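You operate a simulated robot arm through the tools that you are given. There is no shell and no other tool.

Carry out the task below with a simulated robot arm. There is one attempt and no reset: what you move stays moved.

Task
Change the letter board from joy to toy and tilt it up again.
Fine: lay it flat to swap; the new tile is in the round table drawer, the old one goes there; shut the drawer; leave the board's button and dial. Where these are worked on the way, their far stop is far enough and under half their travel is too little: letter board, round table drawer.

Only the result counts: the job must be done as asked and must still hold three seconds after the hand-in. Knocking over, shifting, dropping, spilling or breaking anything else fails it.

Robot
A 6-joint arm with a fingered hand, fixed in place. Base frame: the origin is at the foot of the arm, x ahead of it, y to its left, z up. Units: mm, degrees, N and s.
With the tool pointing down near the work surface it reaches from about 200 to 480 mm from the base axis. Its first joint turns from -166.0 to 166.0 degrees. Payload 2.3 kg.
Tool frame: the origin (TCP) lies between the finger pads and is the grasp point; the fingertips stand 22 mm ahead of it; z points along the fingers, y is the line along which they close. Largest opening 112 mm; the body of the gripper starts 60 mm behind the TCP. The gripper is a hand of 3 fingers: y runs from the thumb to the fingers, the wrist lies at [0, 0, -218] in the tool frame, and closing takes about 1.5 s.
Orientation is that of the tool frame in the base frame, as a unit quaternion [x, y, z, w]. With the fingers straight down and closing along the base's y, the tool's x points along the base's -x, its y along +y and its z along -z.

Tools
- The arm moves only by the tool arm_command. Its argument "targets" is a list of rows, each an object (a shift or turn left out is 0, a gripper value left out holds the last) with "xyz": the shift along the tool's x, y, z in cm, a list of three; "dr": the turn, a rotation vector about the tool's x, y, z in degrees, a list of three; "grip": the opening in per cent of the stroke, from 0 (shut) to 100 (fully open). In form: [{"xyz": [x, y, z], "dr": [rx, ry, rz], "grip": grip}, ...]. A call has 1 to 20 rows; each row is the pose to reach, as a shift and turn from the pose commanded when the call began, along the tool's axes at that moment. Rows are played at 5 a second. More than 50 mm and 8.6 degrees between two rows, or a gripper value outside its range, and nothing of the call is played. A pose out of reach is approached as far as the arm can. The call stops where the force on the tool passes 70 N (or 10 N more than at its start, if that is more) or the arm is blocked; 0.2 s more then pass. Each finger travels about 72 mm/s and halts on what it meets, pressing with about 28 N; the grip force reading is that of the motor and also rises with nothing between the fingers. The clock runs only during rows and for 0.2 s after the last one: add rows that repeat a pose to give the fingers time. It gives the time, the measured TCP pose, the force on the tool (base axes), the opening and the grip force at its end, in the units of the frame above (readings bear some noise), with the torque about the TCP (base axes, N m) and any sound that the robot's microphone picked up, and new pictures: "views" is both (left out), scene, wrist or none.
- Cameras (640 x 400 px; columns grow to the right, rows downward): "scene" is fixed at [54.2, -641.3, 1294]; the picture's right is [0.87, -0.49, 0.00], its down [-0.25, -0.45, -0.86] and it looks along [0.42, 0.75, -0.51] (base axes); focal length 295 px, centre (320, 200). "wrist" rides on the gripper at [66, 3, -81] in the tool frame; the picture's right is [-0.05, 1.00, 0.00], its down [-0.77, -0.04, -0.64] and it looks along [-0.63, -0.03, 0.77] (tool axes); focal length 275 px, centre (320, 200). There is no depth. A picture from a camera that has moved, and an enlarged one, comes with that camera's place and axes in the base frame and with its lens. The place of the scene camera against the robot may be out by one fixed shift of up to 18 mm in any direction.
- lift_body(by): slides the trunk up (or, below 0, down) by that many mm; the arm rides with it, the base frame stays. It gives what a move gives, with no picture.
- hand_shape(shape): the hand has 3 fingers and takes this shape, open, in about a second: jaw (thumb against the fingers, like two jaws); tri (thumb and two fingers); tip (a fingertip pinch); poke (one finger out to press); point (the index stretched); flat (the hand flat); cup (the hand cupped); fist (a fist). The gripper value then closes the fingers along that shape, each until it touches; the sizes above hold for jaw. It gives what a move gives, with no picture.
- enlarge(camera, box): a new picture of the part [left, top, right, bottom] of that camera's present view, enlarged. No time passes.
- finish_job(): hands the job in; it is judged then, once.

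Places have to be worked out from the pictures, the camera data and where the tool is seen. Open the gripper and draw the arm clear of the work before you hand the job in, unless the task says otherwise.

The tools are called after "Request:" by a JSON object that holds its "method" and its "body". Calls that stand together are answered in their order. arm_command: Moves the arm, as the interface text tells. Its arguments: {"type":"object","properties":{"targets":{"type":"array"},"views":{"type":"string","enum":["both","scene","wrist","none"]}},"required":["targets"]} The other tools are called the same way: lift_body (by) slides the trunk up or down; hand_shape (shape) gives the hand a shape; enlarge (camera, box) takes an enlarged picture of a part of a camera's view; finish_job () hands the job in.

At the start:

```text
t: 0.0
eef_pos: [343.6, 59.2, 1109.1]
tcp_rot: [0.001, 1.0, 0.001, 0.001]
wrist_force: [0.5, -0.2, -0.5]
ft_torque: [-0.03, 0.01, 0.0]
finger_gap: 111.9
grasp_force: 0.0
shape: jaw
trunk travel left (down, up): [-363.0, 227.0]
```

scene: 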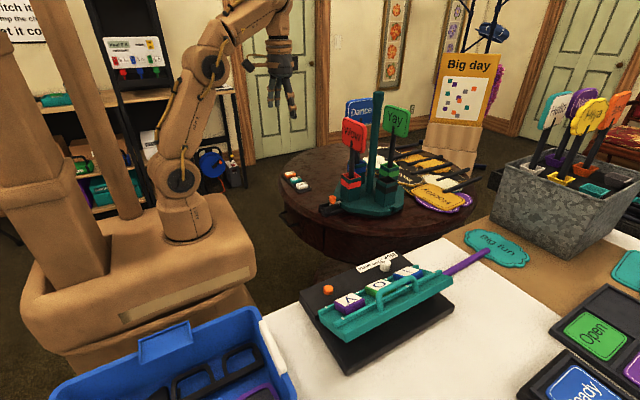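
wrist: 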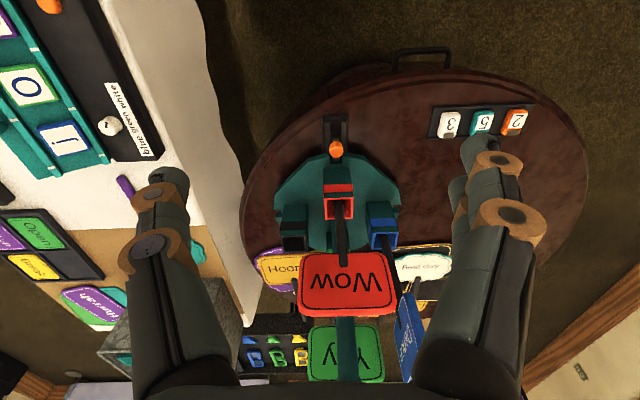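

I'll begin by looking closely at the board and the round table in both cameras before moving anything.

Request:
{"method": "enlarge", "body": {"camera": "scene", "box": [280, 220, 500, 380]}}

Request:
{"method": "enlarge", "body": {"camera": "scene", "box": [260, 80, 500, 260]}}

Request:
{"method": "enlarge", "body": {"camera": "wrist", "box": [0, 0, 240, 200]}}

Request:
{"method": "enlarge", "body": {"camera": "wrist", "box": [240, 20, 600, 240]}}

```text
2.50 times, centred on (390, 300) of scene
camera zoom: at [54.2, -641.3, 1294.0], right [0.87, -0.49, 0.0], down [-0.25, -0.45, -0.86], along [0.42, 0.75, -0.51], focal length 738 px, centre (145, -50)
```

zoom: 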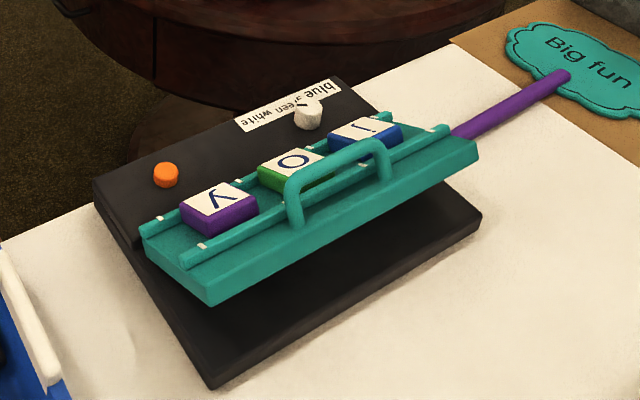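

```text
2.22 times, centred on (380, 170) of scene
camera zoom: at [54.2, -641.3, 1294.0], right [0.87, -0.49, 0.0], down [-0.25, -0.45, -0.86], along [0.42, 0.75, -0.51], focal length 656 px, centre (187, 267)
```

zoom: 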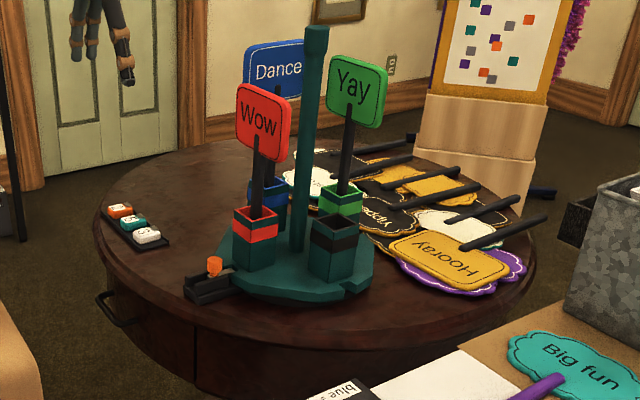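

```text
2.00 times, centred on (120, 100) of wrist
camera zoom: at [277.8, 63.2, 1189.6], right [0.05, 1.0, 0.0], down [0.77, -0.04, 0.64], along [0.64, -0.03, -0.77], focal length 551 px, centre (720, 400)
```

zoom: 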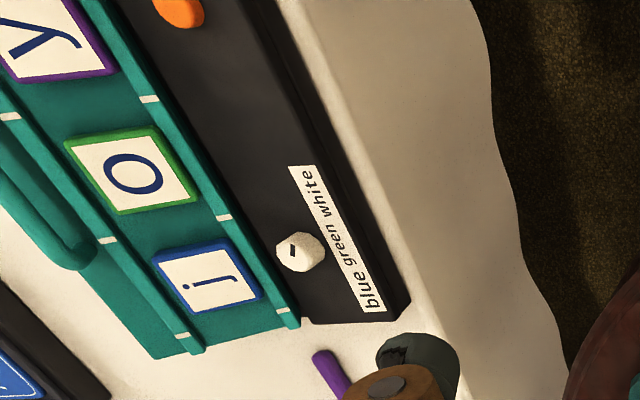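

```text
1.78 times, centred on (420, 130) of wrist
camera zoom: at [277.8, 63.2, 1189.6], right [0.05, 1.0, 0.0], down [0.77, -0.04, 0.64], along [0.64, -0.03, -0.77], focal length 489 px, centre (142, 324)
```

zoom: 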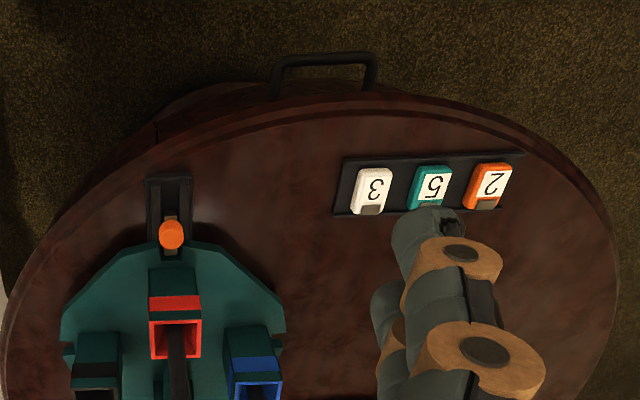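

The board plate sits at about z 820, with j at roughly [452,-325]. The drawer handle is near [397,238,655]. I'll move the hand over the board at the present height to get a better look.

Request:
{"method": "arm_command", "body": {"targets": [{"xyz": [1, -4, 0]}, {"xyz": [2, -8, 0]}, {"xyz": [3, -12, 0]}, {"xyz": [4, -16, 0]}, {"xyz": [5, -20, 0]}, {"xyz": [6, -24, 0]}, {"xyz": [7.5, -28, 0]}, {"xyz": [9, -32, 0]}, {"xyz": [9.4, -35.9, 0]}, {"xyz": [9.4, -35.9, 0]}], "views": "both"}}

```text
t: 2.2
eef_pos: [270.6, -216.1, 1039.9]
tcp_rot: [0.001, 1.0, 0.0, 0.001]
wrist_force: [0.4, -0.6, 0.3]
ft_torque: [-0.01, 0.02, -0.04]
finger_gap: 111.9
grasp_force: 0.1
shape: jaw
out of reach, approached as far as the arm can: row 5, 6, 7, 8, 9, 10
trunk travel left (down, up): [-363.0, 227.0]
camera wrist: at [203.8, -211.7, 1120.8], right [0.05, 1.0, 0.0], down [0.77, -0.04, 0.64], along [0.64, -0.03, -0.77], focal length 275 px, centre (320, 200)
```

scene: 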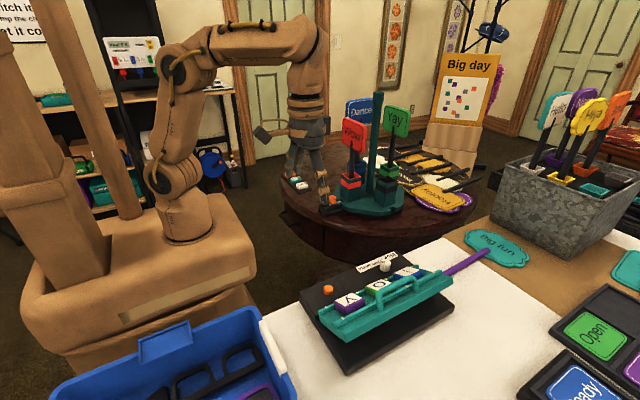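
wrist: 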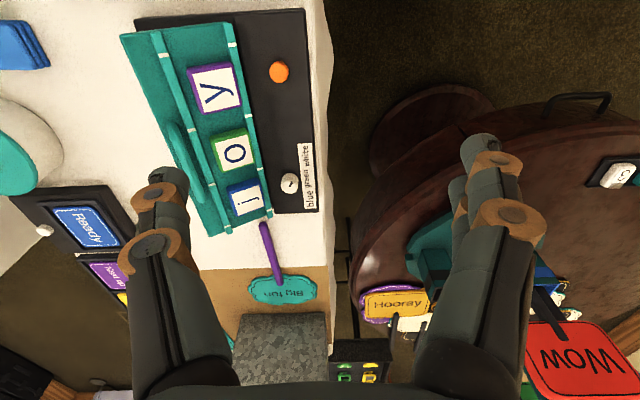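

The hand stopped short at [271,-216,1040], but the view of the board is good. I'll enlarge the board and the drawer front.

Request:
{"method": "enlarge", "body": {"camera": "wrist", "box": [100, 0, 340, 150]}}

Request:
{"method": "enlarge", "body": {"camera": "wrist", "box": [140, 120, 340, 245]}}

Request:
{"method": "enlarge", "body": {"camera": "wrist", "box": [340, 60, 640, 248]}}

Request:
{"method": "enlarge", "body": {"camera": "scene", "box": [240, 160, 400, 260]}}

```text
2.67 times, centred on (220, 75) of wrist
camera zoom: at [203.8, -211.7, 1120.8], right [0.05, 1.0, 0.0], down [0.77, -0.04, 0.64], along [0.64, -0.03, -0.77], focal length 734 px, centre (587, 533)
```

zoom: 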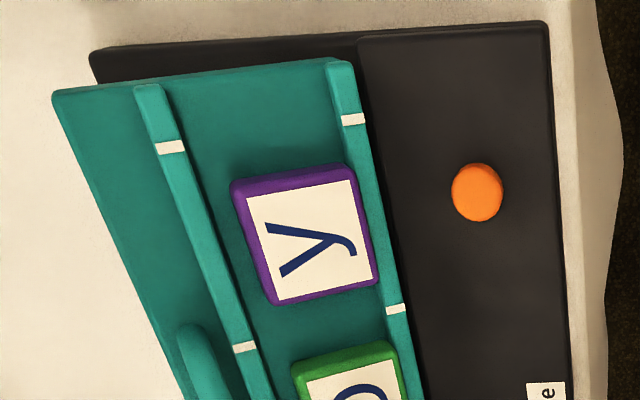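

```text
3.20 times, centred on (240, 182) of wrist
camera zoom: at [203.8, -211.7, 1120.8], right [0.05, 1.0, 0.0], down [0.77, -0.04, 0.64], along [0.64, -0.03, -0.77], focal length 881 px, centre (576, 256)
```

zoom: 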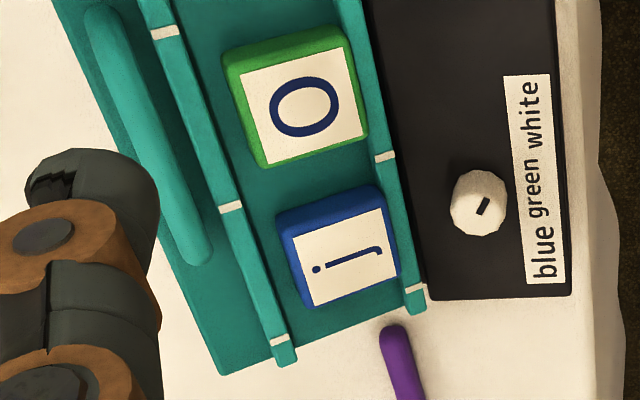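

```text
2.13 times, centred on (490, 154) of wrist
camera zoom: at [203.8, -211.7, 1120.8], right [0.05, 1.0, 0.0], down [0.77, -0.04, 0.64], along [0.64, -0.03, -0.77], focal length 586 px, centre (-42, 298)
```

zoom: 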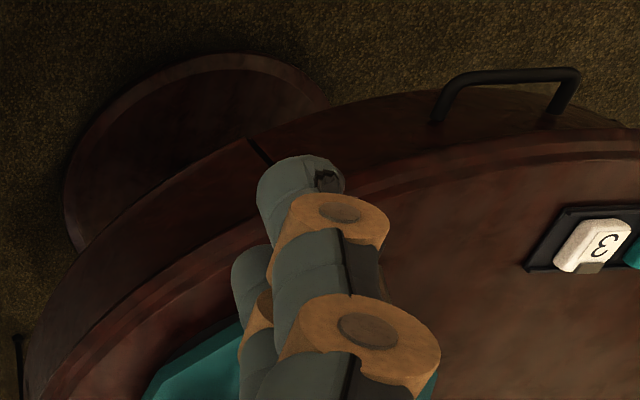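

```text
4.00 times, centred on (320, 210) of scene
camera zoom: at [54.2, -641.3, 1294.0], right [0.87, -0.49, 0.0], down [-0.25, -0.45, -0.86], along [0.42, 0.75, -0.51], focal length 1181 px, centre (320, 160)
```

zoom: 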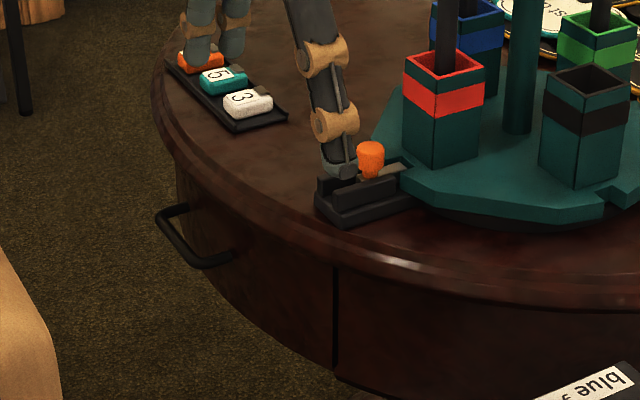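

The purple rod turns out to be the stick of the "Big fun" sign, so I must not touch it. Before planning further, I'll make a small downward move to check how the commanded pose is counted after an unreachable row.

Request:
{"method": "arm_command", "body": {"targets": [{"xyz": [0, 0, 3]}, {"xyz": [0, 0, 6]}, {"xyz": [0, 0, 6]}], "views": "none"}}

```text
t: 3.0
eef_pos: [267.9, -218.1, 984.3]
tcp_rot: [0.001, 1.0, 0.001, 0.001]
wrist_force: [0.6, 0.2, 0.0]
ft_torque: [0.0, 0.0, -0.01]
finger_gap: 111.6
grasp_force: 0.1
shape: jaw
trunk travel left (down, up): [-363.0, 227.0]
```

Relative moves count from where the arm actually is. I'll look at the hand itself to see how wide the finger pair is.

Request:
{"method": "enlarge", "body": {"camera": "scene", "box": [240, 80, 400, 220]}}

Request:
{"method": "enlarge", "body": {"camera": "wrist", "box": [100, 100, 580, 400]}}

```text
2.86 times, centred on (320, 150) of scene
camera zoom: at [54.2, -641.3, 1294.0], right [0.87, -0.49, 0.0], down [-0.25, -0.45, -0.86], along [0.42, 0.75, -0.51], focal length 843 px, centre (320, 343)
```

zoom: 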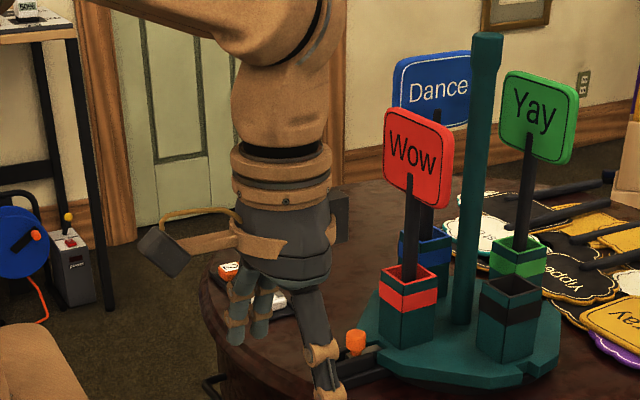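

```text
1.33 times, centred on (340, 250) of wrist
camera zoom: at [202.7, -213.7, 1065.0], right [0.05, 1.0, 0.0], down [0.77, -0.04, 0.64], along [0.64, -0.03, -0.77], focal length 367 px, centre (293, 133)
```

zoom: 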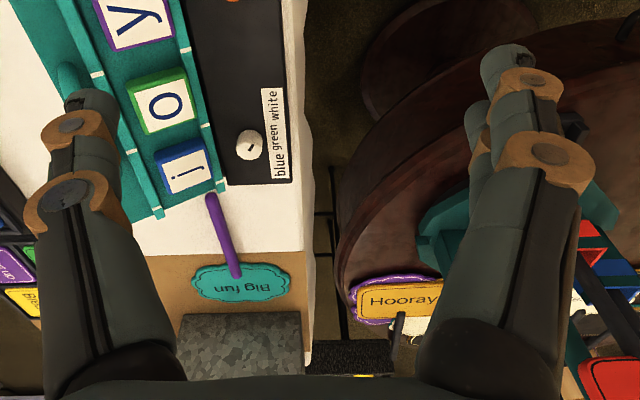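

The thumb is on the tool's -y side and the two fingers on +y. I'll move toward the board and a bit lower to get a close view from its -x end.

Request:
{"method": "arm_command", "body": {"targets": [{"xyz": [1, -3, 1]}, {"xyz": [2, -6, 2]}, {"xyz": [3, -9, 3]}, {"xyz": [3.8, -11.2, 4]}, {"xyz": [3.8, -11.2, 4]}], "views": "both"}}

```text
t: 4.2
eef_pos: [246.3, -301.6, 932.2]
tcp_rot: [0.003, 1.0, -0.002, 0.0]
wrist_force: [-1.4, 0.1, -0.1]
ft_torque: [0.02, -0.02, -0.02]
finger_gap: 111.9
grasp_force: 0.0
shape: jaw
out of reach, approached as far as the arm can: row 3, 4, 5
trunk travel left (down, up): [-363.0, 227.0]
camera wrist: at [179.3, -297.3, 1012.3], right [0.05, 1.0, 0.0], down [0.77, -0.04, 0.64], along [0.64, -0.04, -0.77], focal length 275 px, centre (320, 200)
```

scene: 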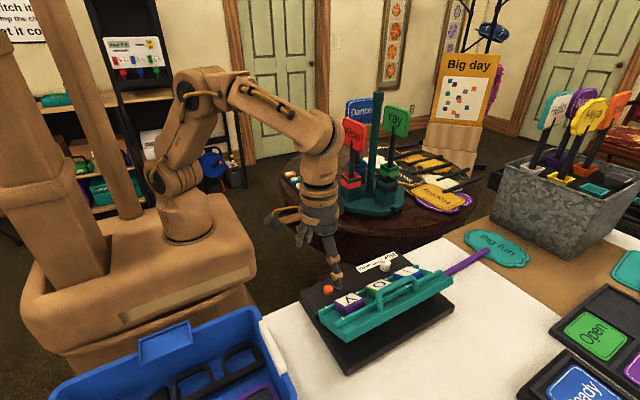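
wrist: 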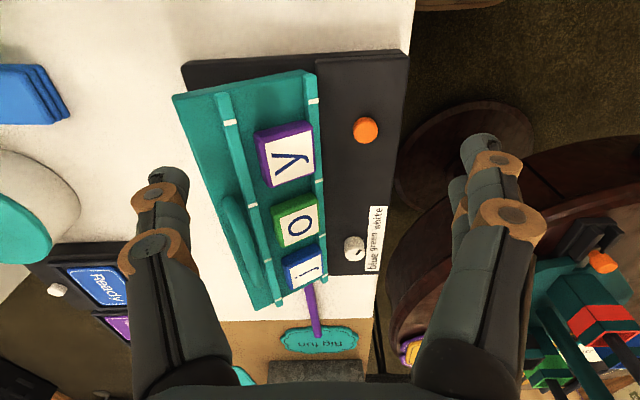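

The reach limit depends on more than radius, so the hand's yaw relative to the arm probably matters. I'll turn the hand so it faces along the arm's own azimuth, then try again.

Request:
{"method": "arm_command", "body": {"targets": [{"dr": [0, 0, 8]}, {"dr": [0, 0, 16]}, {"dr": [0, 0, 24]}, {"dr": [0, 0, 32]}, {"dr": [0, 0, 40]}, {"dr": [0, 0, 48]}, {"dr": [0, 0, 48]}], "views": "both"}}

```text
t: 5.8
eef_pos: [243.5, -301.9, 928.6]
tcp_rot: [0.409, 0.913, 0.001, 0.001]
wrist_force: [-0.6, -0.1, 0.4]
ft_torque: [0.01, 0.0, 0.02]
finger_gap: 112.0
grasp_force: 0.0
shape: jaw
trunk travel left (down, up): [-363.0, 227.0]
camera wrist: at [200.7, -249.9, 1009.9], right [0.78, 0.63, 0.0], down [0.49, -0.6, 0.64], along [0.4, -0.49, -0.77], focal length 275 px, centre (320, 200)
```

scene: 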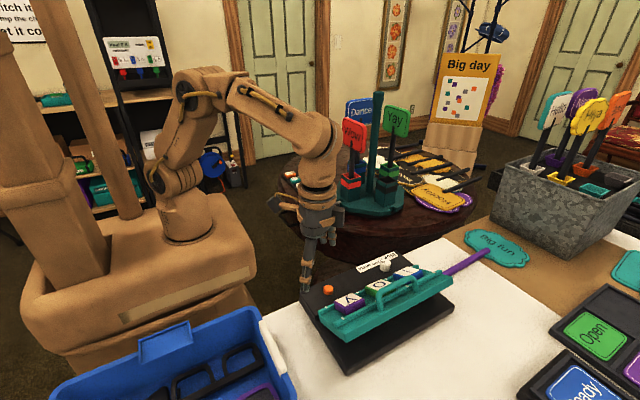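
wrist: 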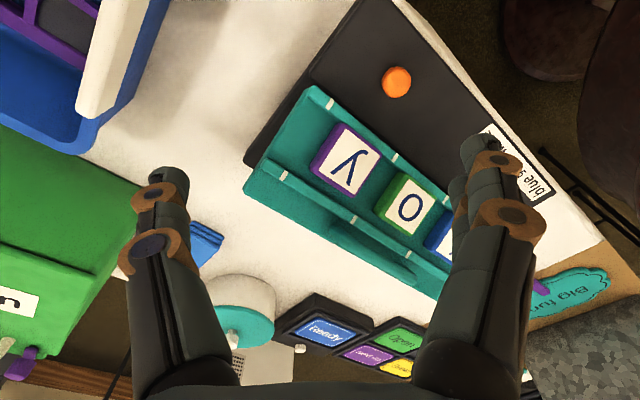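

Yawed without any problem. I'll test the radial reach by moving outward 9 cm at this height, which is over the board but clear above it (fingertips at z~906).

Request:
{"method": "arm_command", "body": {"targets": [{"xyz": [-3, 0, 0]}, {"xyz": [-6, 0, 0]}, {"xyz": [-9, 0, 0]}, {"xyz": [-9, 0, 0]}], "views": "none"}}

```text
t: 6.8
eef_pos: [294.4, -352.8, 923.2]
tcp_rot: [0.407, 0.913, 0.0, 0.0]
wrist_force: [-0.3, 0.2, 0.1]
ft_torque: [-0.02, 0.01, 0.0]
finger_gap: 112.1
grasp_force: 0.0
shape: jaw
out of reach, approached as far as the arm can: row 3, 4
trunk travel left (down, up): [-363.0, 227.0]
```

With the hand aligned to the arm the radius reaches about 460. Next I'll look at the board from here.

Request:
{"method": "enlarge", "body": {"camera": "wrist", "box": [0, 0, 640, 400]}}

Request:
{"method": "enlarge", "body": {"camera": "scene", "box": [260, 180, 500, 380]}}

```text
1.00 times, centred on (320, 200) of wrist (not enlarged: the box is as wide or as high as the picture)
camera zoom: at [252.7, -300.7, 1003.7], right [0.78, 0.63, 0.0], down [0.49, -0.6, 0.63], along [0.4, -0.49, -0.77], focal length 275 px, centre (320, 200)
```

zoom: 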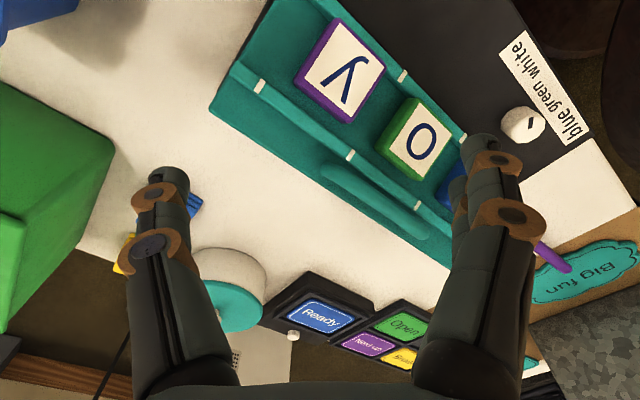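

```text
2.00 times, centred on (380, 280) of scene
camera zoom: at [54.2, -641.3, 1294.0], right [0.87, -0.49, 0.0], down [-0.25, -0.45, -0.86], along [0.42, 0.75, -0.51], focal length 590 px, centre (200, 40)
```

zoom: 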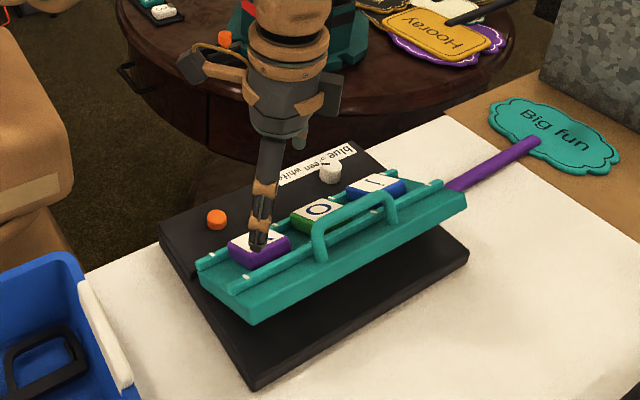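

The plate's raised corner is at about [239,-395,832], its -y rail at y≈-366, and the handle starts at x≈327. I'll close the fingers and hover above the free strip at the plate's -x end, around [266,-383].

Request:
{"method": "arm_command", "body": {"targets": [{"xyz": [0, -1.4, 0], "grip": 0}, {"xyz": [-0.1, -2.8, 0], "grip": 0}, {"xyz": [-0.34, -4.13, 0], "grip": 0}, {"xyz": [-0.34, -4.13, 1], "grip": 0}, {"xyz": [-0.34, -4.13, 2], "grip": 0}, {"xyz": [-0.34, -4.13, 2.5], "grip": 0}, {"xyz": [-0.34, -4.13, 2.5], "grip": 0}, {"xyz": [-0.34, -4.13, 2.5], "grip": 0}], "views": "both"}}

```text
t: 8.6
eef_pos: [262.4, -379.5, 898.3]
tcp_rot: [0.409, 0.913, 0.001, 0.001]
wrist_force: [0.3, 0.1, -0.3]
ft_torque: [-0.01, -0.02, -0.02]
finger_gap: 0.0
grasp_force: 27.9
shape: jaw
out of reach, approached as far as the arm can: row 2, 3, 4, 5
trunk travel left (down, up): [-363.0, 227.0]
camera wrist: at [220.9, -327.8, 979.5], right [0.78, 0.63, 0.0], down [0.49, -0.6, 0.64], along [0.4, -0.49, -0.77], focal length 275 px, centre (320, 200)
```

scene: 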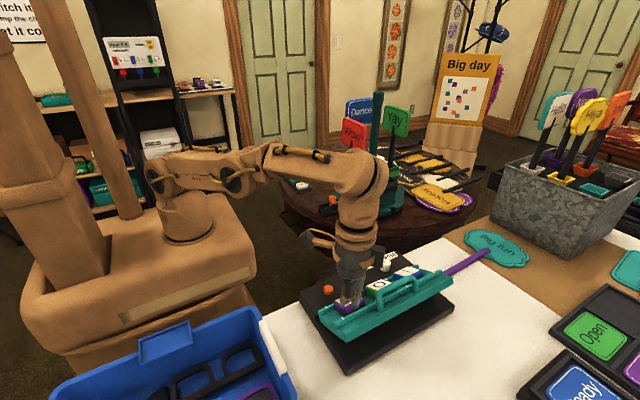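
wrist: 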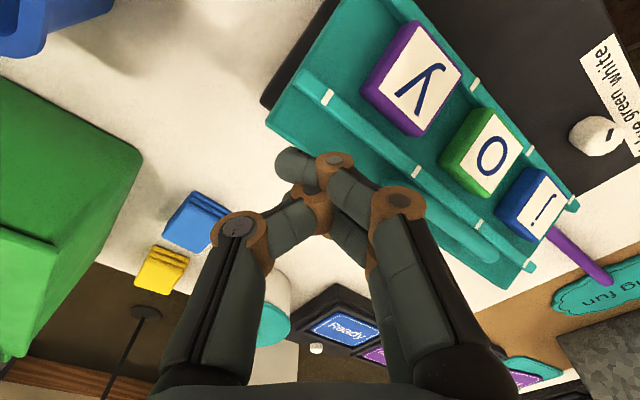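

The closed fingertips are at about [262,-380,876], over the strip. I'll lower slowly to make contact and then press.

Request:
{"method": "arm_command", "body": {"targets": [{"xyz": [0, 0, 1]}, {"xyz": [0, 0, 2]}, {"xyz": [0, 0, 3]}, {"xyz": [0, 0, 3.6]}, {"xyz": [0, 0, 4.2]}, {"xyz": [0, 0, 4.8]}], "views": "both"}}

```text
t: 10.0
eef_pos: [263.9, -381.9, 851.8]
tcp_rot: [0.407, 0.913, 0.001, 0.001]
wrist_force: [1.0, 0.1, 0.6]
ft_torque: [0.03, 0.01, 0.03]
finger_gap: 0.0
grasp_force: 27.3
shape: jaw
trunk travel left (down, up): [-363.0, 227.0]
camera wrist: at [222.1, -330.4, 931.0], right [0.78, 0.63, 0.0], down [0.49, -0.6, 0.64], along [0.4, -0.49, -0.77], focal length 275 px, centre (320, 200)
```

scene: 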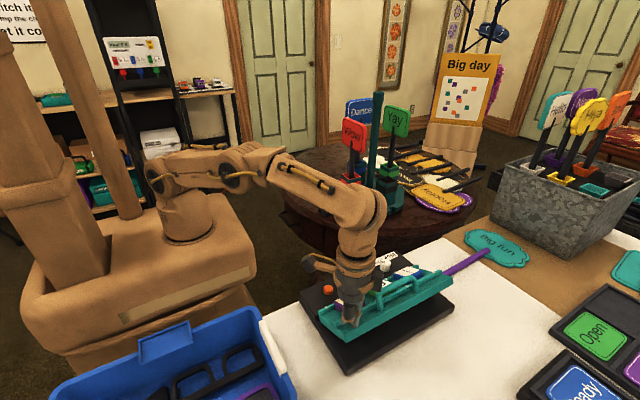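
wrist: 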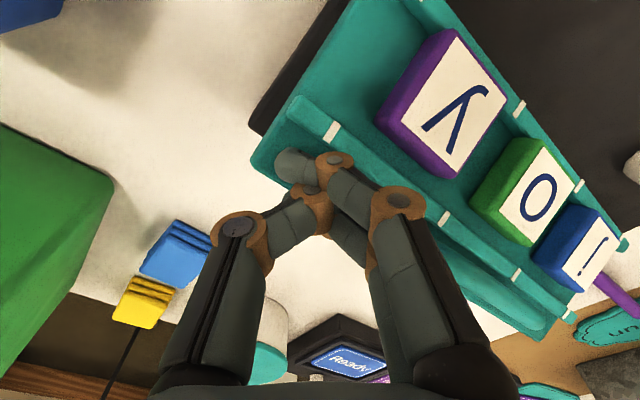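

No contact yet; the tips look just above the strip between rail and edge. I'll keep lowering and watch the force.

Request:
{"method": "arm_command", "body": {"targets": [{"xyz": [0, 0, 0.5]}, {"xyz": [0, 0, 1.0]}, {"xyz": [0, 0, 1.5]}, {"xyz": [0, 0, 2.0]}, {"xyz": [0, 0, 2.0]}], "views": "both"}}

```text
t: 11.2
eef_pos: [263.8, -380.9, 830.3]
tcp_rot: [0.407, 0.913, 0.001, 0.001]
wrist_force: [-0.1, -0.2, -0.1]
ft_torque: [0.06, 0.02, 0.03]
finger_gap: 0.1
grasp_force: 28.5
shape: jaw
trunk travel left (down, up): [-363.0, 227.0]
camera wrist: at [221.9, -329.9, 910.7], right [0.77, 0.63, 0.0], down [0.49, -0.6, 0.64], along [0.4, -0.49, -0.77], focal length 275 px, centre (320, 200)
```

scene: 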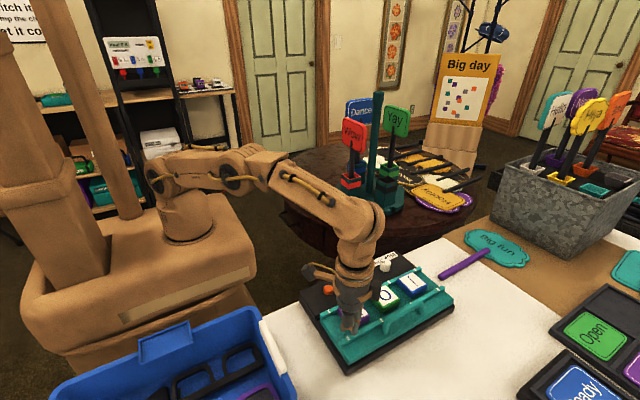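
wrist: 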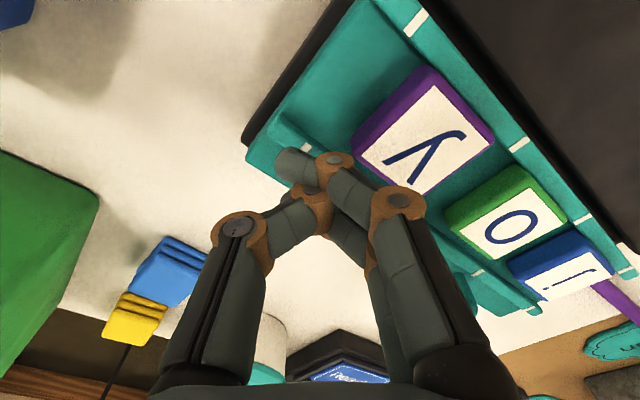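

The plate moved down with almost no force and appears to be lying flat. I'll check it closely.

Request:
{"method": "enlarge", "body": {"camera": "scene", "box": [280, 230, 480, 380]}}

Request:
{"method": "enlarge", "body": {"camera": "wrist", "box": [220, 0, 640, 320]}}

```text
2.67 times, centred on (380, 305) of scene
camera zoom: at [54.2, -641.3, 1294.0], right [0.87, -0.49, 0.0], down [-0.25, -0.45, -0.86], along [0.42, 0.75, -0.51], focal length 787 px, centre (160, -80)
```

zoom: 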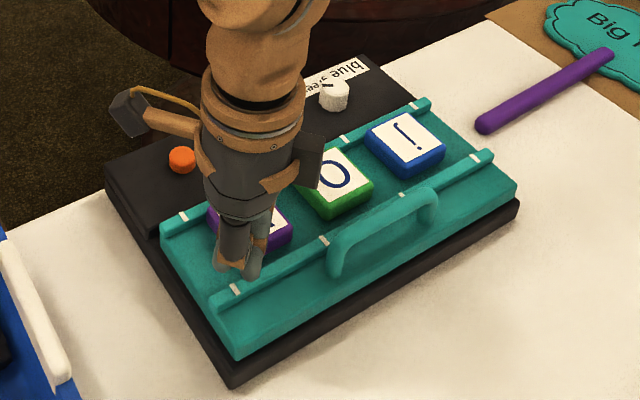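

```text
1.25 times, centred on (430, 160) of wrist
camera zoom: at [221.9, -329.9, 910.7], right [0.77, 0.63, 0.0], down [0.49, -0.6, 0.64], along [0.4, -0.49, -0.77], focal length 344 px, centre (182, 250)
```

zoom: 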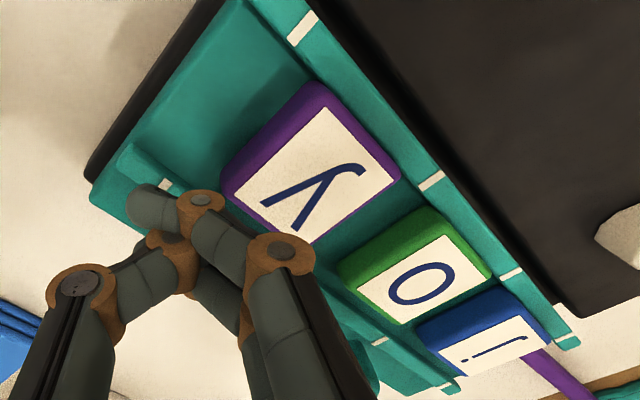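

It looks flat now. I'll press down a bit more until I feel the stop, to be sure it is fully down.

Request:
{"method": "arm_command", "body": {"targets": [{"xyz": [0, 0, 0.4]}, {"xyz": [0, 0, 0.8]}, {"xyz": [0, 0, 1.2]}, {"xyz": [0, 0, 1.6]}, {"xyz": [0, 0, 2.0]}], "views": "none"}}

```text
t: 12.4
eef_pos: [261.6, -382.6, 811.4]
tcp_rot: [0.408, 0.913, -0.001, 0.004]
wrist_force: [-3.3, -11.9, 21.5]
ft_torque: [0.13, -0.21, -0.09]
finger_gap: 0.1
grasp_force: 28.4
shape: jaw
trunk travel left (down, up): [-363.0, 227.0]
```

The force climbed to about 21 N, so it is against something. I'll look again to confirm the plate is flat.

Request:
{"method": "arm_command", "body": {"targets": [{"xyz": [0, 0, 0.2]}, {"xyz": [0, 0, 0.4]}, {"xyz": [0, 0, 0.4]}], "views": "both"}}

Request:
{"method": "enlarge", "body": {"camera": "scene", "box": [280, 230, 480, 380]}}

```text
t: 13.2
eef_pos: [259.1, -384.8, 806.7]
tcp_rot: [0.408, 0.913, 0.0, 0.003]
wrist_force: [-11.0, -33.6, 41.8]
ft_torque: [0.31, -0.44, -0.3]
finger_gap: 0.1
grasp_force: 28.1
shape: jaw
trunk travel left (down, up): [-363.0, 227.0]
camera wrist: at [217.5, -332.2, 887.4], right [0.77, 0.63, 0.0], down [0.48, -0.6, 0.64], along [0.41, -0.49, -0.77], focal length 275 px, centre (320, 200)
```

scene: 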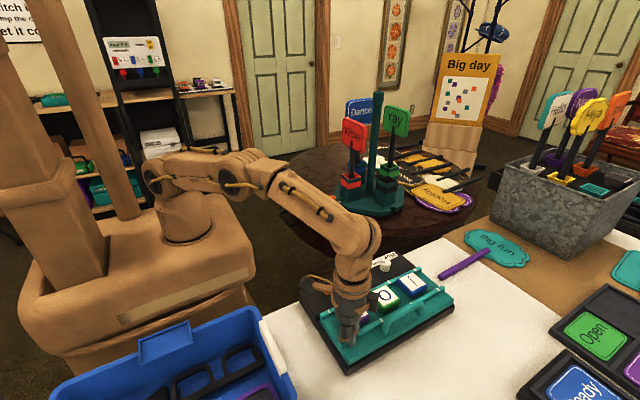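
wrist: 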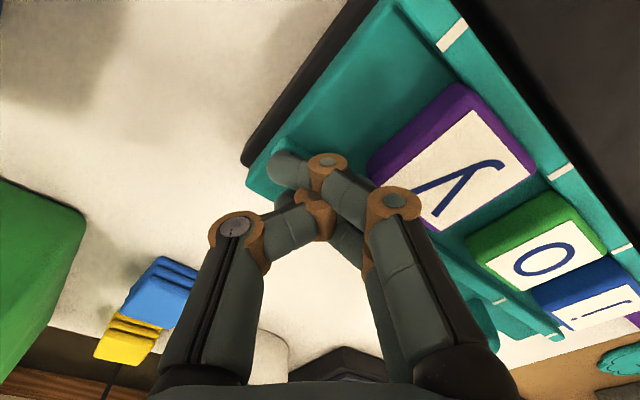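

```text
2.67 times, centred on (380, 305) of scene
camera zoom: at [54.2, -641.3, 1294.0], right [0.87, -0.49, 0.0], down [-0.25, -0.45, -0.86], along [0.42, 0.75, -0.51], focal length 787 px, centre (160, -80)
```

zoom: 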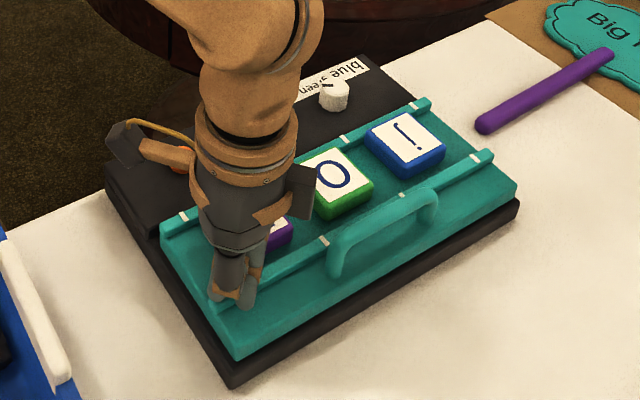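

The plate has not moved since the previous view, so it is fully flat and the fingertips are only sliding on it. I'll back straight off and confirm that it stays down.

Request:
{"method": "arm_command", "body": {"targets": [{"xyz": [0, 0, -1]}, {"xyz": [0.2, 0, -3]}, {"xyz": [0.5, 0, -6]}, {"xyz": [2, 0, -9]}, {"xyz": [4, 0, -12]}, {"xyz": [4, 0, -12]}], "views": "both"}}

Request:
{"method": "enlarge", "body": {"camera": "wrist", "box": [200, 0, 640, 275]}}

```text
t: 14.6
eef_pos: [239.1, -353.3, 925.8]
tcp_rot: [0.408, 0.913, 0.002, -0.001]
wrist_force: [-0.3, -0.6, 0.7]
ft_torque: [0.01, 0.0, -0.01]
finger_gap: 0.1
grasp_force: 28.2
shape: jaw
trunk travel left (down, up): [-363.0, 227.0]
camera wrist: at [195.8, -301.0, 1006.6], right [0.78, 0.63, 0.0], down [0.49, -0.6, 0.64], along [0.4, -0.49, -0.77], focal length 275 px, centre (320, 200)
```

scene: 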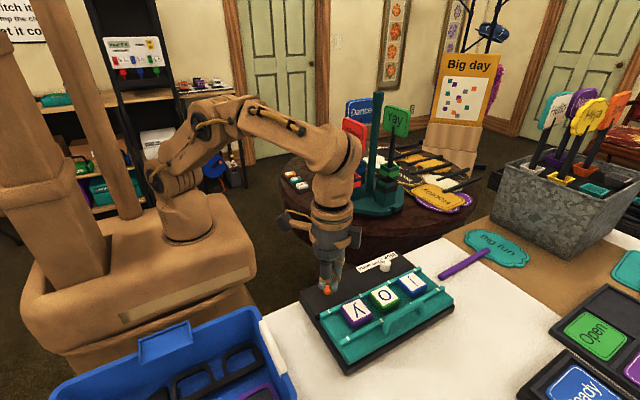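
wrist: 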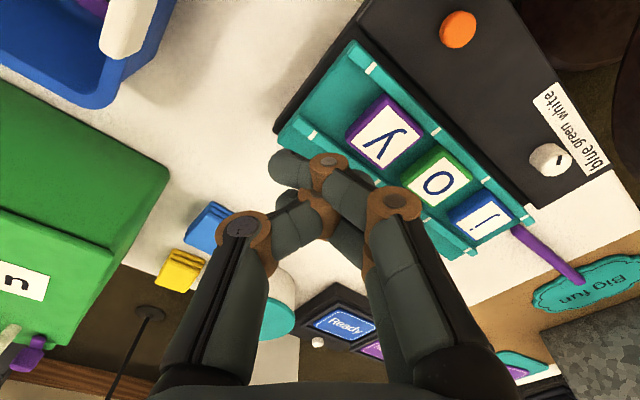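

```text
1.45 times, centred on (420, 138) of wrist
camera zoom: at [195.8, -301.0, 1006.6], right [0.78, 0.63, 0.0], down [0.49, -0.6, 0.64], along [0.4, -0.49, -0.77], focal length 400 px, centre (174, 291)
```

zoom: 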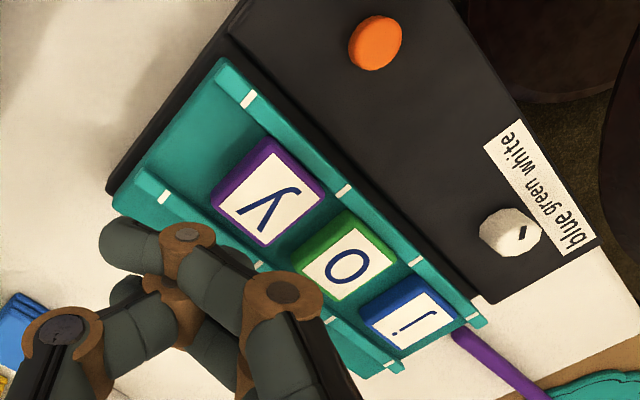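

The board is flat and stays flat, and j is at about [436,-345,812]. I'll swing along an arc to the drawer side with the hand facing outward, staying high, and look at the drawer front.

Request:
{"method": "arm_command", "body": {"targets": [{"xyz": [0.45, 4.49, -1.4], "dr": [0, 0, -5.5]}, {"xyz": [1.39, 8.8, -2.9], "dr": [0, 0, -11]}, {"xyz": [2.78, 12.9, -4.4], "dr": [0, 0, -16.5]}, {"xyz": [4.56, 16.75, -5.4], "dr": [0, 0, -22]}, {"xyz": [6.72, 20.31, -5.4], "dr": [0, 0, -27.5]}, {"xyz": [9.18, 23.53, -5.4], "dr": [0, 0, -33]}, {"xyz": [11.93, 26.41, -5.4], "dr": [0, 0, -38.5]}, {"xyz": [14.91, 28.92, -5.4], "dr": [0, 0, -44]}, {"xyz": [18.07, 31.04, -5.4], "dr": [0, 0, -49.5]}, {"xyz": [21.38, 32.75, -5.4], "dr": [0, 0, -55]}, {"xyz": [24.77, 34.05, -5.4], "dr": [0, 0, -60.5]}, {"xyz": [28.18, 34.96, -5.4], "dr": [0, 0, -66]}, {"xyz": [31.61, 35.47, -5.4], "dr": [0, 0, -71.5]}, {"xyz": [34.97, 35.59, -5.4], "dr": [0, 0, -77]}, {"xyz": [38.25, 35.34, -5.4], "dr": [0, 0, -82.5]}, {"xyz": [41.39, 34.74, -5.4], "dr": [0, 0, -88]}, {"xyz": [41.39, 34.74, -5.4], "dr": [0, 0, -88]}], "views": "both"}}

```text
t: 18.2
eef_pos: [219.0, 188.0, 980.4]
tcp_rot: [-0.341, 0.94, -0.001, 0.001]
wrist_force: [0.3, 0.0, -0.1]
ft_torque: [-0.01, 0.01, -0.01]
finger_gap: 0.1
grasp_force: 27.9
shape: jaw
trunk travel left (down, up): [-363.0, 227.0]
camera wrist: at [166.2, 148.5, 1062.0], right [-0.61, 0.8, 0.0], down [0.61, 0.47, 0.64], along [0.51, 0.39, -0.77], focal length 275 px, centre (320, 200)
```

scene: 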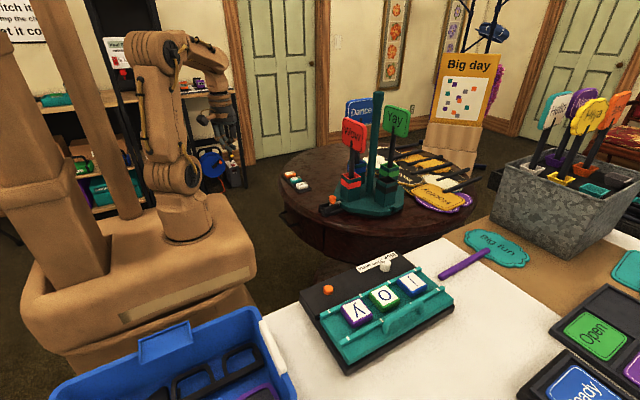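
wrist: 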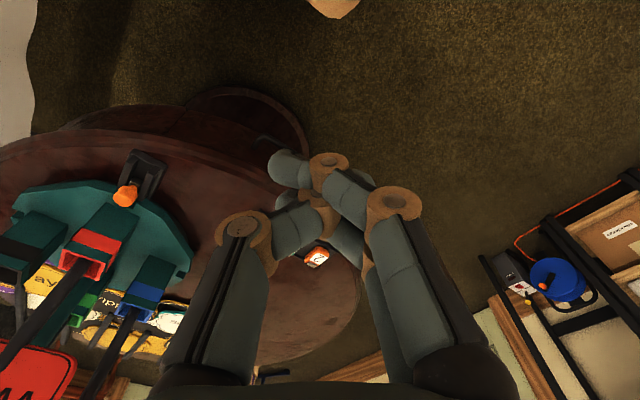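

The fingers are hiding the handle. I'll open the hand, turn it to face straight along +x, and come down a little for a clear view of the drawer front.

Request:
{"method": "arm_command", "body": {"targets": [{"xyz": [0, 0, 1], "dr": [0, 0, 8], "grip": 100}, {"xyz": [0, 0, 2], "dr": [0, 0, 16], "grip": 100}, {"xyz": [0, 0, 3], "dr": [0, 0, 24], "grip": 100}, {"xyz": [0, 0, 4], "dr": [0, 0, 32], "grip": 100}, {"xyz": [0, 0, 5], "dr": [0, 0, 40], "grip": 100}, {"xyz": [0, 0, 6], "dr": [0, 0, 40], "grip": 100}, {"xyz": [0, 0, 6], "dr": [0, 0, 40], "grip": 100}], "views": "both"}}

Request:
{"method": "enlarge", "body": {"camera": "wrist", "box": [160, 0, 520, 225]}}

```text
t: 19.8
eef_pos: [219.7, 187.1, 920.4]
tcp_rot: [0.002, 1.0, 0.002, 0.001]
wrist_force: [0.8, -0.2, -0.2]
ft_torque: [0.01, -0.01, -0.02]
finger_gap: 112.0
grasp_force: 0.1
shape: jaw
trunk travel left (down, up): [-363.0, 227.0]
camera wrist: at [152.9, 191.5, 1001.5], right [0.05, 1.0, 0.0], down [0.77, -0.04, 0.64], along [0.64, -0.03, -0.77], focal length 275 px, centre (320, 200)
```

scene: 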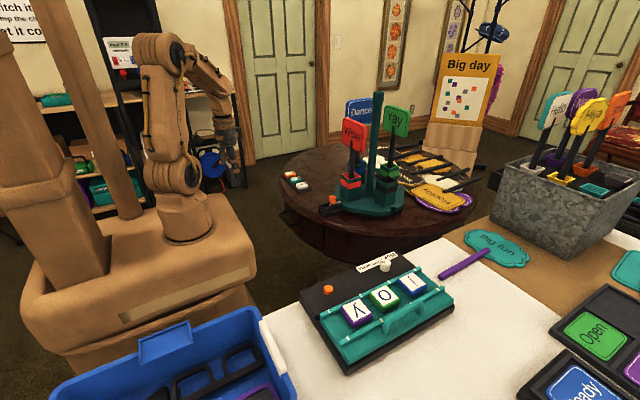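
wrist: 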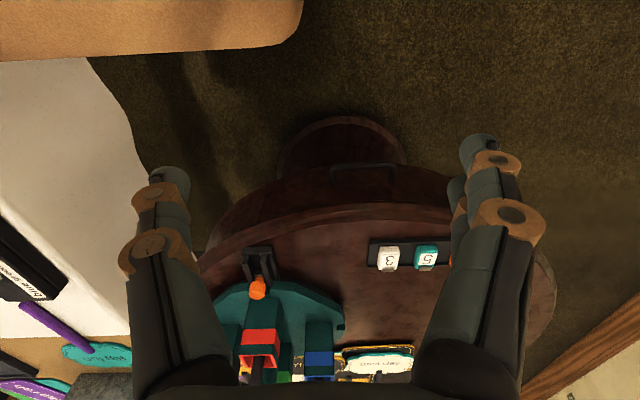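

```text
1.78 times, centred on (340, 112) of wrist
camera zoom: at [152.9, 191.5, 1001.5], right [0.05, 1.0, 0.0], down [0.77, -0.04, 0.64], along [0.64, -0.03, -0.77], focal length 489 px, centre (284, 356)
```

zoom: 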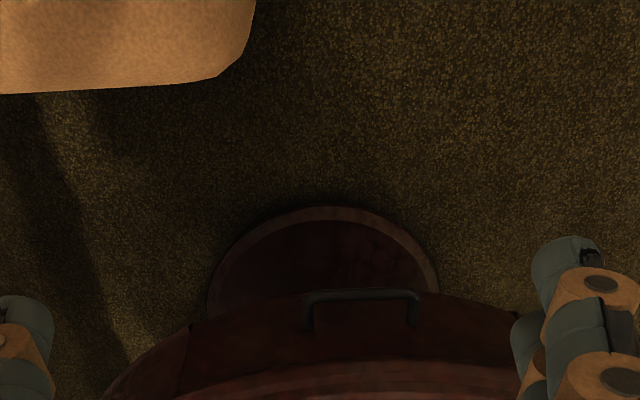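

The handle triangulates to about [401,250,612], below a rim at x≈412 and z≈705. The arm sits too high for it, so I'll lower the trunk 200 mm; the hand is in free space in front of the table.

Request:
{"method": "lift_body", "body": {"by": -100}}

```text
t: 21.1
eef_pos: [219.3, 188.8, 820.6]
tcp_rot: [0.001, 1.0, 0.001, 0.001]
wrist_force: [-0.9, -0.3, -0.2]
ft_torque: [0.0, 0.01, 0.01]
finger_gap: 112.1
grasp_force: 0.0
shape: jaw
trunk travel left (down, up): [-263.0, 327.0]
```

The first 100 mm went cleanly, so I'll lower another 100 mm.

Request:
{"method": "lift_body", "body": {"by": -100}}

Request:
{"method": "enlarge", "body": {"camera": "scene", "box": [0, 0, 640, 400]}}

Request:
{"method": "enlarge", "body": {"camera": "wrist", "box": [0, 0, 640, 400]}}

```text
t: 22.5
eef_pos: [220.1, 188.8, 721.7]
tcp_rot: [0.001, 1.0, 0.001, 0.001]
wrist_force: [-0.2, -0.2, -1.1]
ft_torque: [-0.02, 0.02, 0.0]
finger_gap: 111.7
grasp_force: 0.1
shape: jaw
trunk travel left (down, up): [-163.0, 427.0]
```

```text
1.00 times, centred on (320, 200) of scene (not enlarged: the box is as wide or as high as the picture)
camera zoom: at [54.2, -641.3, 1294.0], right [0.87, -0.49, 0.0], down [-0.25, -0.45, -0.86], along [0.42, 0.75, -0.51], focal length 295 px, centre (320, 200)
```

zoom: 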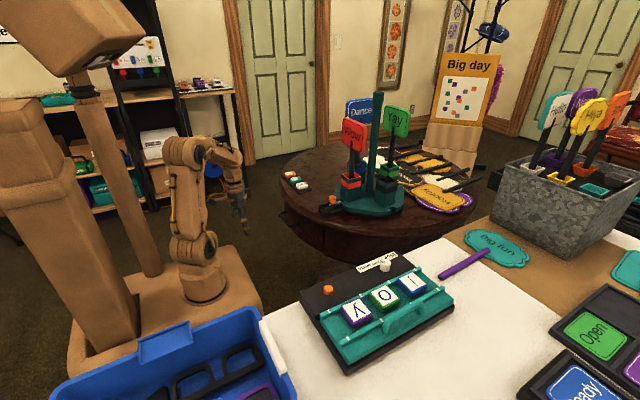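

```text
1.00 times, centred on (320, 200) of wrist (not enlarged: the box is as wide or as high as the picture)
camera zoom: at [153.0, 191.5, 801.7], right [0.05, 1.0, 0.0], down [0.77, -0.04, 0.64], along [0.64, -0.03, -0.77], focal length 275 px, centre (320, 200)
```

zoom: 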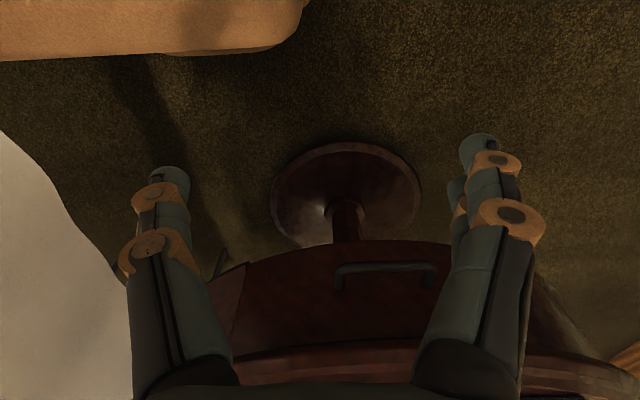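

The bar is now well located: x≈395, y 204–301, z≈624, standing about 40 mm off the drawer front. I'll turn the hand so it points forward and 30° down with the fingers above and thumb below, stopping 80 mm short of the bar with a partial opening.

Request:
{"method": "arm_command", "body": {"targets": [{"xyz": [-0.9, 0.4, 0.5], "dr": [-4.13, -3.47, 6.01], "grip": 50}, {"xyz": [-1.8, 0.8, 1.0], "dr": [-8.27, -6.93, 12.02], "grip": 50}, {"xyz": [-2.7, 1.2, 1.5], "dr": [-12.4, -10.4, 18.03], "grip": 50}, {"xyz": [-3.6, 1.6, 2.0], "dr": [-16.53, -13.87, 24.03], "grip": 50}, {"xyz": [-4.5, 2.1, 2.4], "dr": [-20.67, -17.33, 30.04], "grip": 50}, {"xyz": [-5.4, 2.5, 2.9], "dr": [-24.8, -20.8, 36.05], "grip": 50}, {"xyz": [-6.2, 2.9, 3.4], "dr": [-28.93, -24.27, 42.06], "grip": 50}, {"xyz": [-7.1, 3.3, 3.9], "dr": [-33.07, -27.73, 48.07], "grip": 50}, {"xyz": [-8.0, 3.7, 4.3], "dr": [-37.2, -31.2, 54.08], "grip": 50}, {"xyz": [-8.9, 4.1, 4.8], "dr": [-41.33, -34.67, 60.08], "grip": 50}, {"xyz": [-9.8, 4.5, 5.3], "dr": [-45.47, -38.13, 66.09], "grip": 50}, {"xyz": [-10.7, 4.92, 5.77], "dr": [-49.6, -41.6, 72.1], "grip": 50}, {"xyz": [-10.7, 4.92, 5.77], "dr": [-49.6, -41.6, 72.1], "grip": 50}], "views": "both"}}

```text
t: 25.3
eef_pos: [325.1, 238.8, 664.1]
tcp_rot: [0.558, 0.662, 0.384, 0.321]
wrist_force: [-0.1, -0.7, -0.6]
ft_torque: [0.02, 0.03, -0.04]
finger_gap: 56.6
grasp_force: 0.2
shape: jaw
trunk travel left (down, up): [-163.0, 427.0]
camera wrist: at [247.1, 292.5, 707.5], right [0.5, 0.04, 0.87], down [-0.43, -0.86, 0.28], along [0.75, -0.51, -0.41], focal length 275 px, centre (320, 200)
```

scene: 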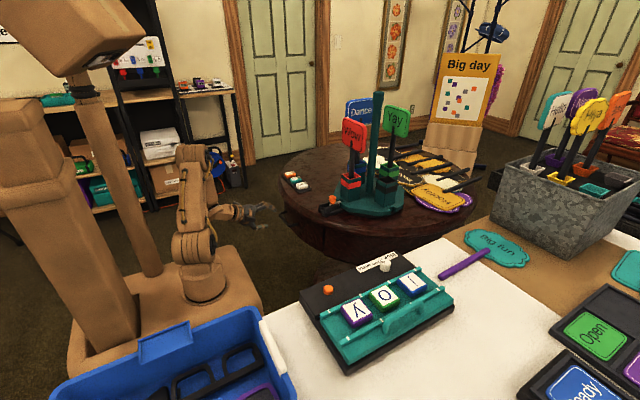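
wrist: 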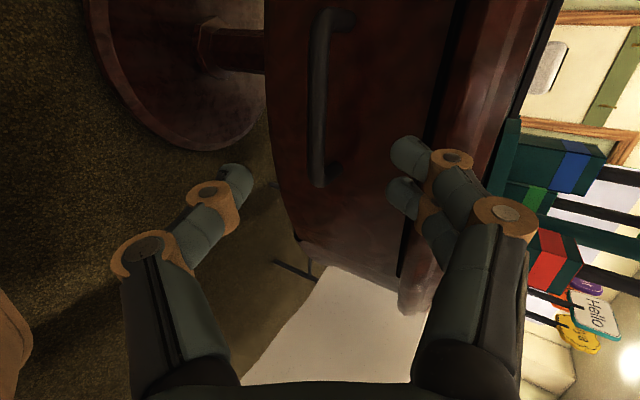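

The hand arrived as planned and the bar sits midway between thumb and fingers in the wrist view. I'll advance 72 mm along the tool axis.

Request:
{"method": "arm_command", "body": {"targets": [{"xyz": [0, 0, 1.5]}, {"xyz": [0, 0, 3.0]}, {"xyz": [0, 0, 4.5]}, {"xyz": [0, 0, 6.0]}, {"xyz": [0, 0, 6.8]}, {"xyz": [0, 0, 7.2]}, {"xyz": [0, 0, 7.2]}], "views": "wrist"}}

```text
t: 26.9
eef_pos: [388.4, 247.7, 626.8]
tcp_rot: [0.558, 0.662, 0.383, 0.321]
wrist_force: [1.0, 0.6, 0.8]
ft_torque: [0.0, 0.03, -0.02]
finger_gap: 56.2
grasp_force: 0.0
shape: jaw
trunk travel left (down, up): [-163.0, 427.0]
camera wrist: at [309.2, 302.5, 671.0], right [0.5, 0.04, 0.87], down [-0.43, -0.86, 0.28], along [0.75, -0.51, -0.41], focal length 275 px, centre (320, 200)
```

wrist: 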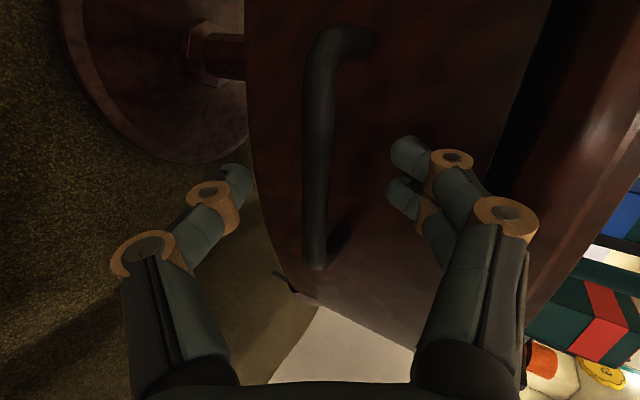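

The bar lies between thumb and fingers at the TCP. Closing on it now.

Request:
{"method": "arm_command", "body": {"targets": [{"grip": 0}, {"grip": 0}, {"grip": 0}, {"grip": 0}, {"grip": 0}, {"grip": 0}, {"grip": 0}], "views": "wrist"}}

```text
t: 28.5
eef_pos: [388.2, 249.1, 627.6]
tcp_rot: [0.558, 0.662, 0.384, 0.321]
wrist_force: [0.3, 0.5, -2.0]
ft_torque: [0.05, 0.02, 0.01]
finger_gap: 6.6
grasp_force: 28.1
shape: jaw
trunk travel left (down, up): [-163.0, 427.0]
camera wrist: at [309.2, 302.6, 671.0], right [0.5, 0.04, 0.87], down [-0.43, -0.86, 0.28], along [0.75, -0.51, -0.41], focal length 275 px, centre (320, 200)
```

wrist: 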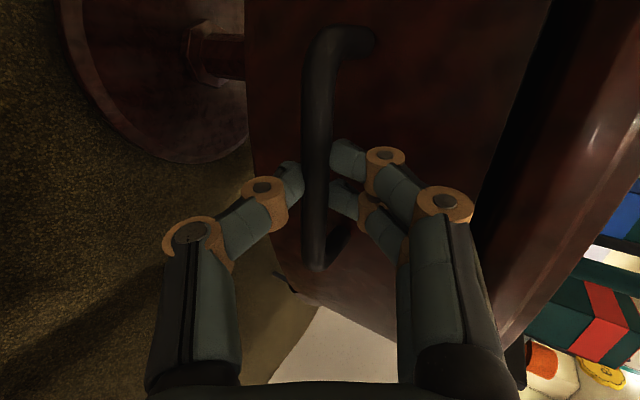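

The grip holds the bar (gap 6.6 mm). I'll pull straight toward the robot along -x in small steps.

Request:
{"method": "arm_command", "body": {"targets": [{"xyz": [0.174, -0.492, -0.853]}, {"xyz": [0.347, -0.984, -1.706]}, {"xyz": [0.52, -1.476, -2.559]}, {"xyz": [0.694, -1.968, -3.412]}, {"xyz": [0.868, -2.46, -4.265]}, {"xyz": [1.041, -2.952, -5.118]}, {"xyz": [1.041, -2.952, -5.118]}], "views": "both"}}

```text
t: 30.1
eef_pos: [326.7, 247.6, 626.8]
tcp_rot: [0.557, 0.662, 0.383, 0.322]
wrist_force: [0.4, 4.4, 6.0]
ft_torque: [0.08, -0.08, 0.04]
finger_gap: 6.7
grasp_force: 27.9
shape: jaw
trunk travel left (down, up): [-163.0, 427.0]
camera wrist: at [248.4, 302.3, 670.1], right [0.5, 0.04, 0.87], down [-0.43, -0.86, 0.28], along [0.75, -0.51, -0.41], focal length 275 px, centre (320, 200)
```

scene: 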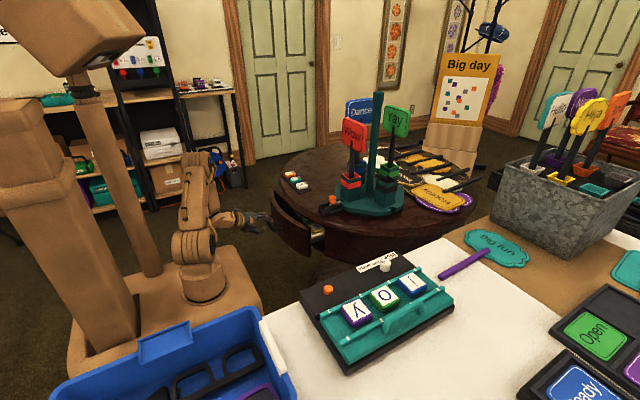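
wrist: 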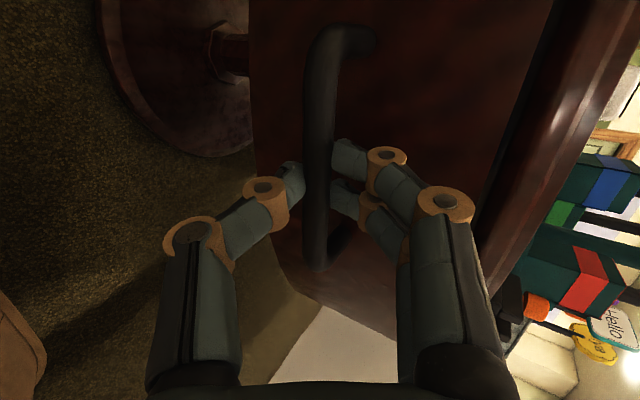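

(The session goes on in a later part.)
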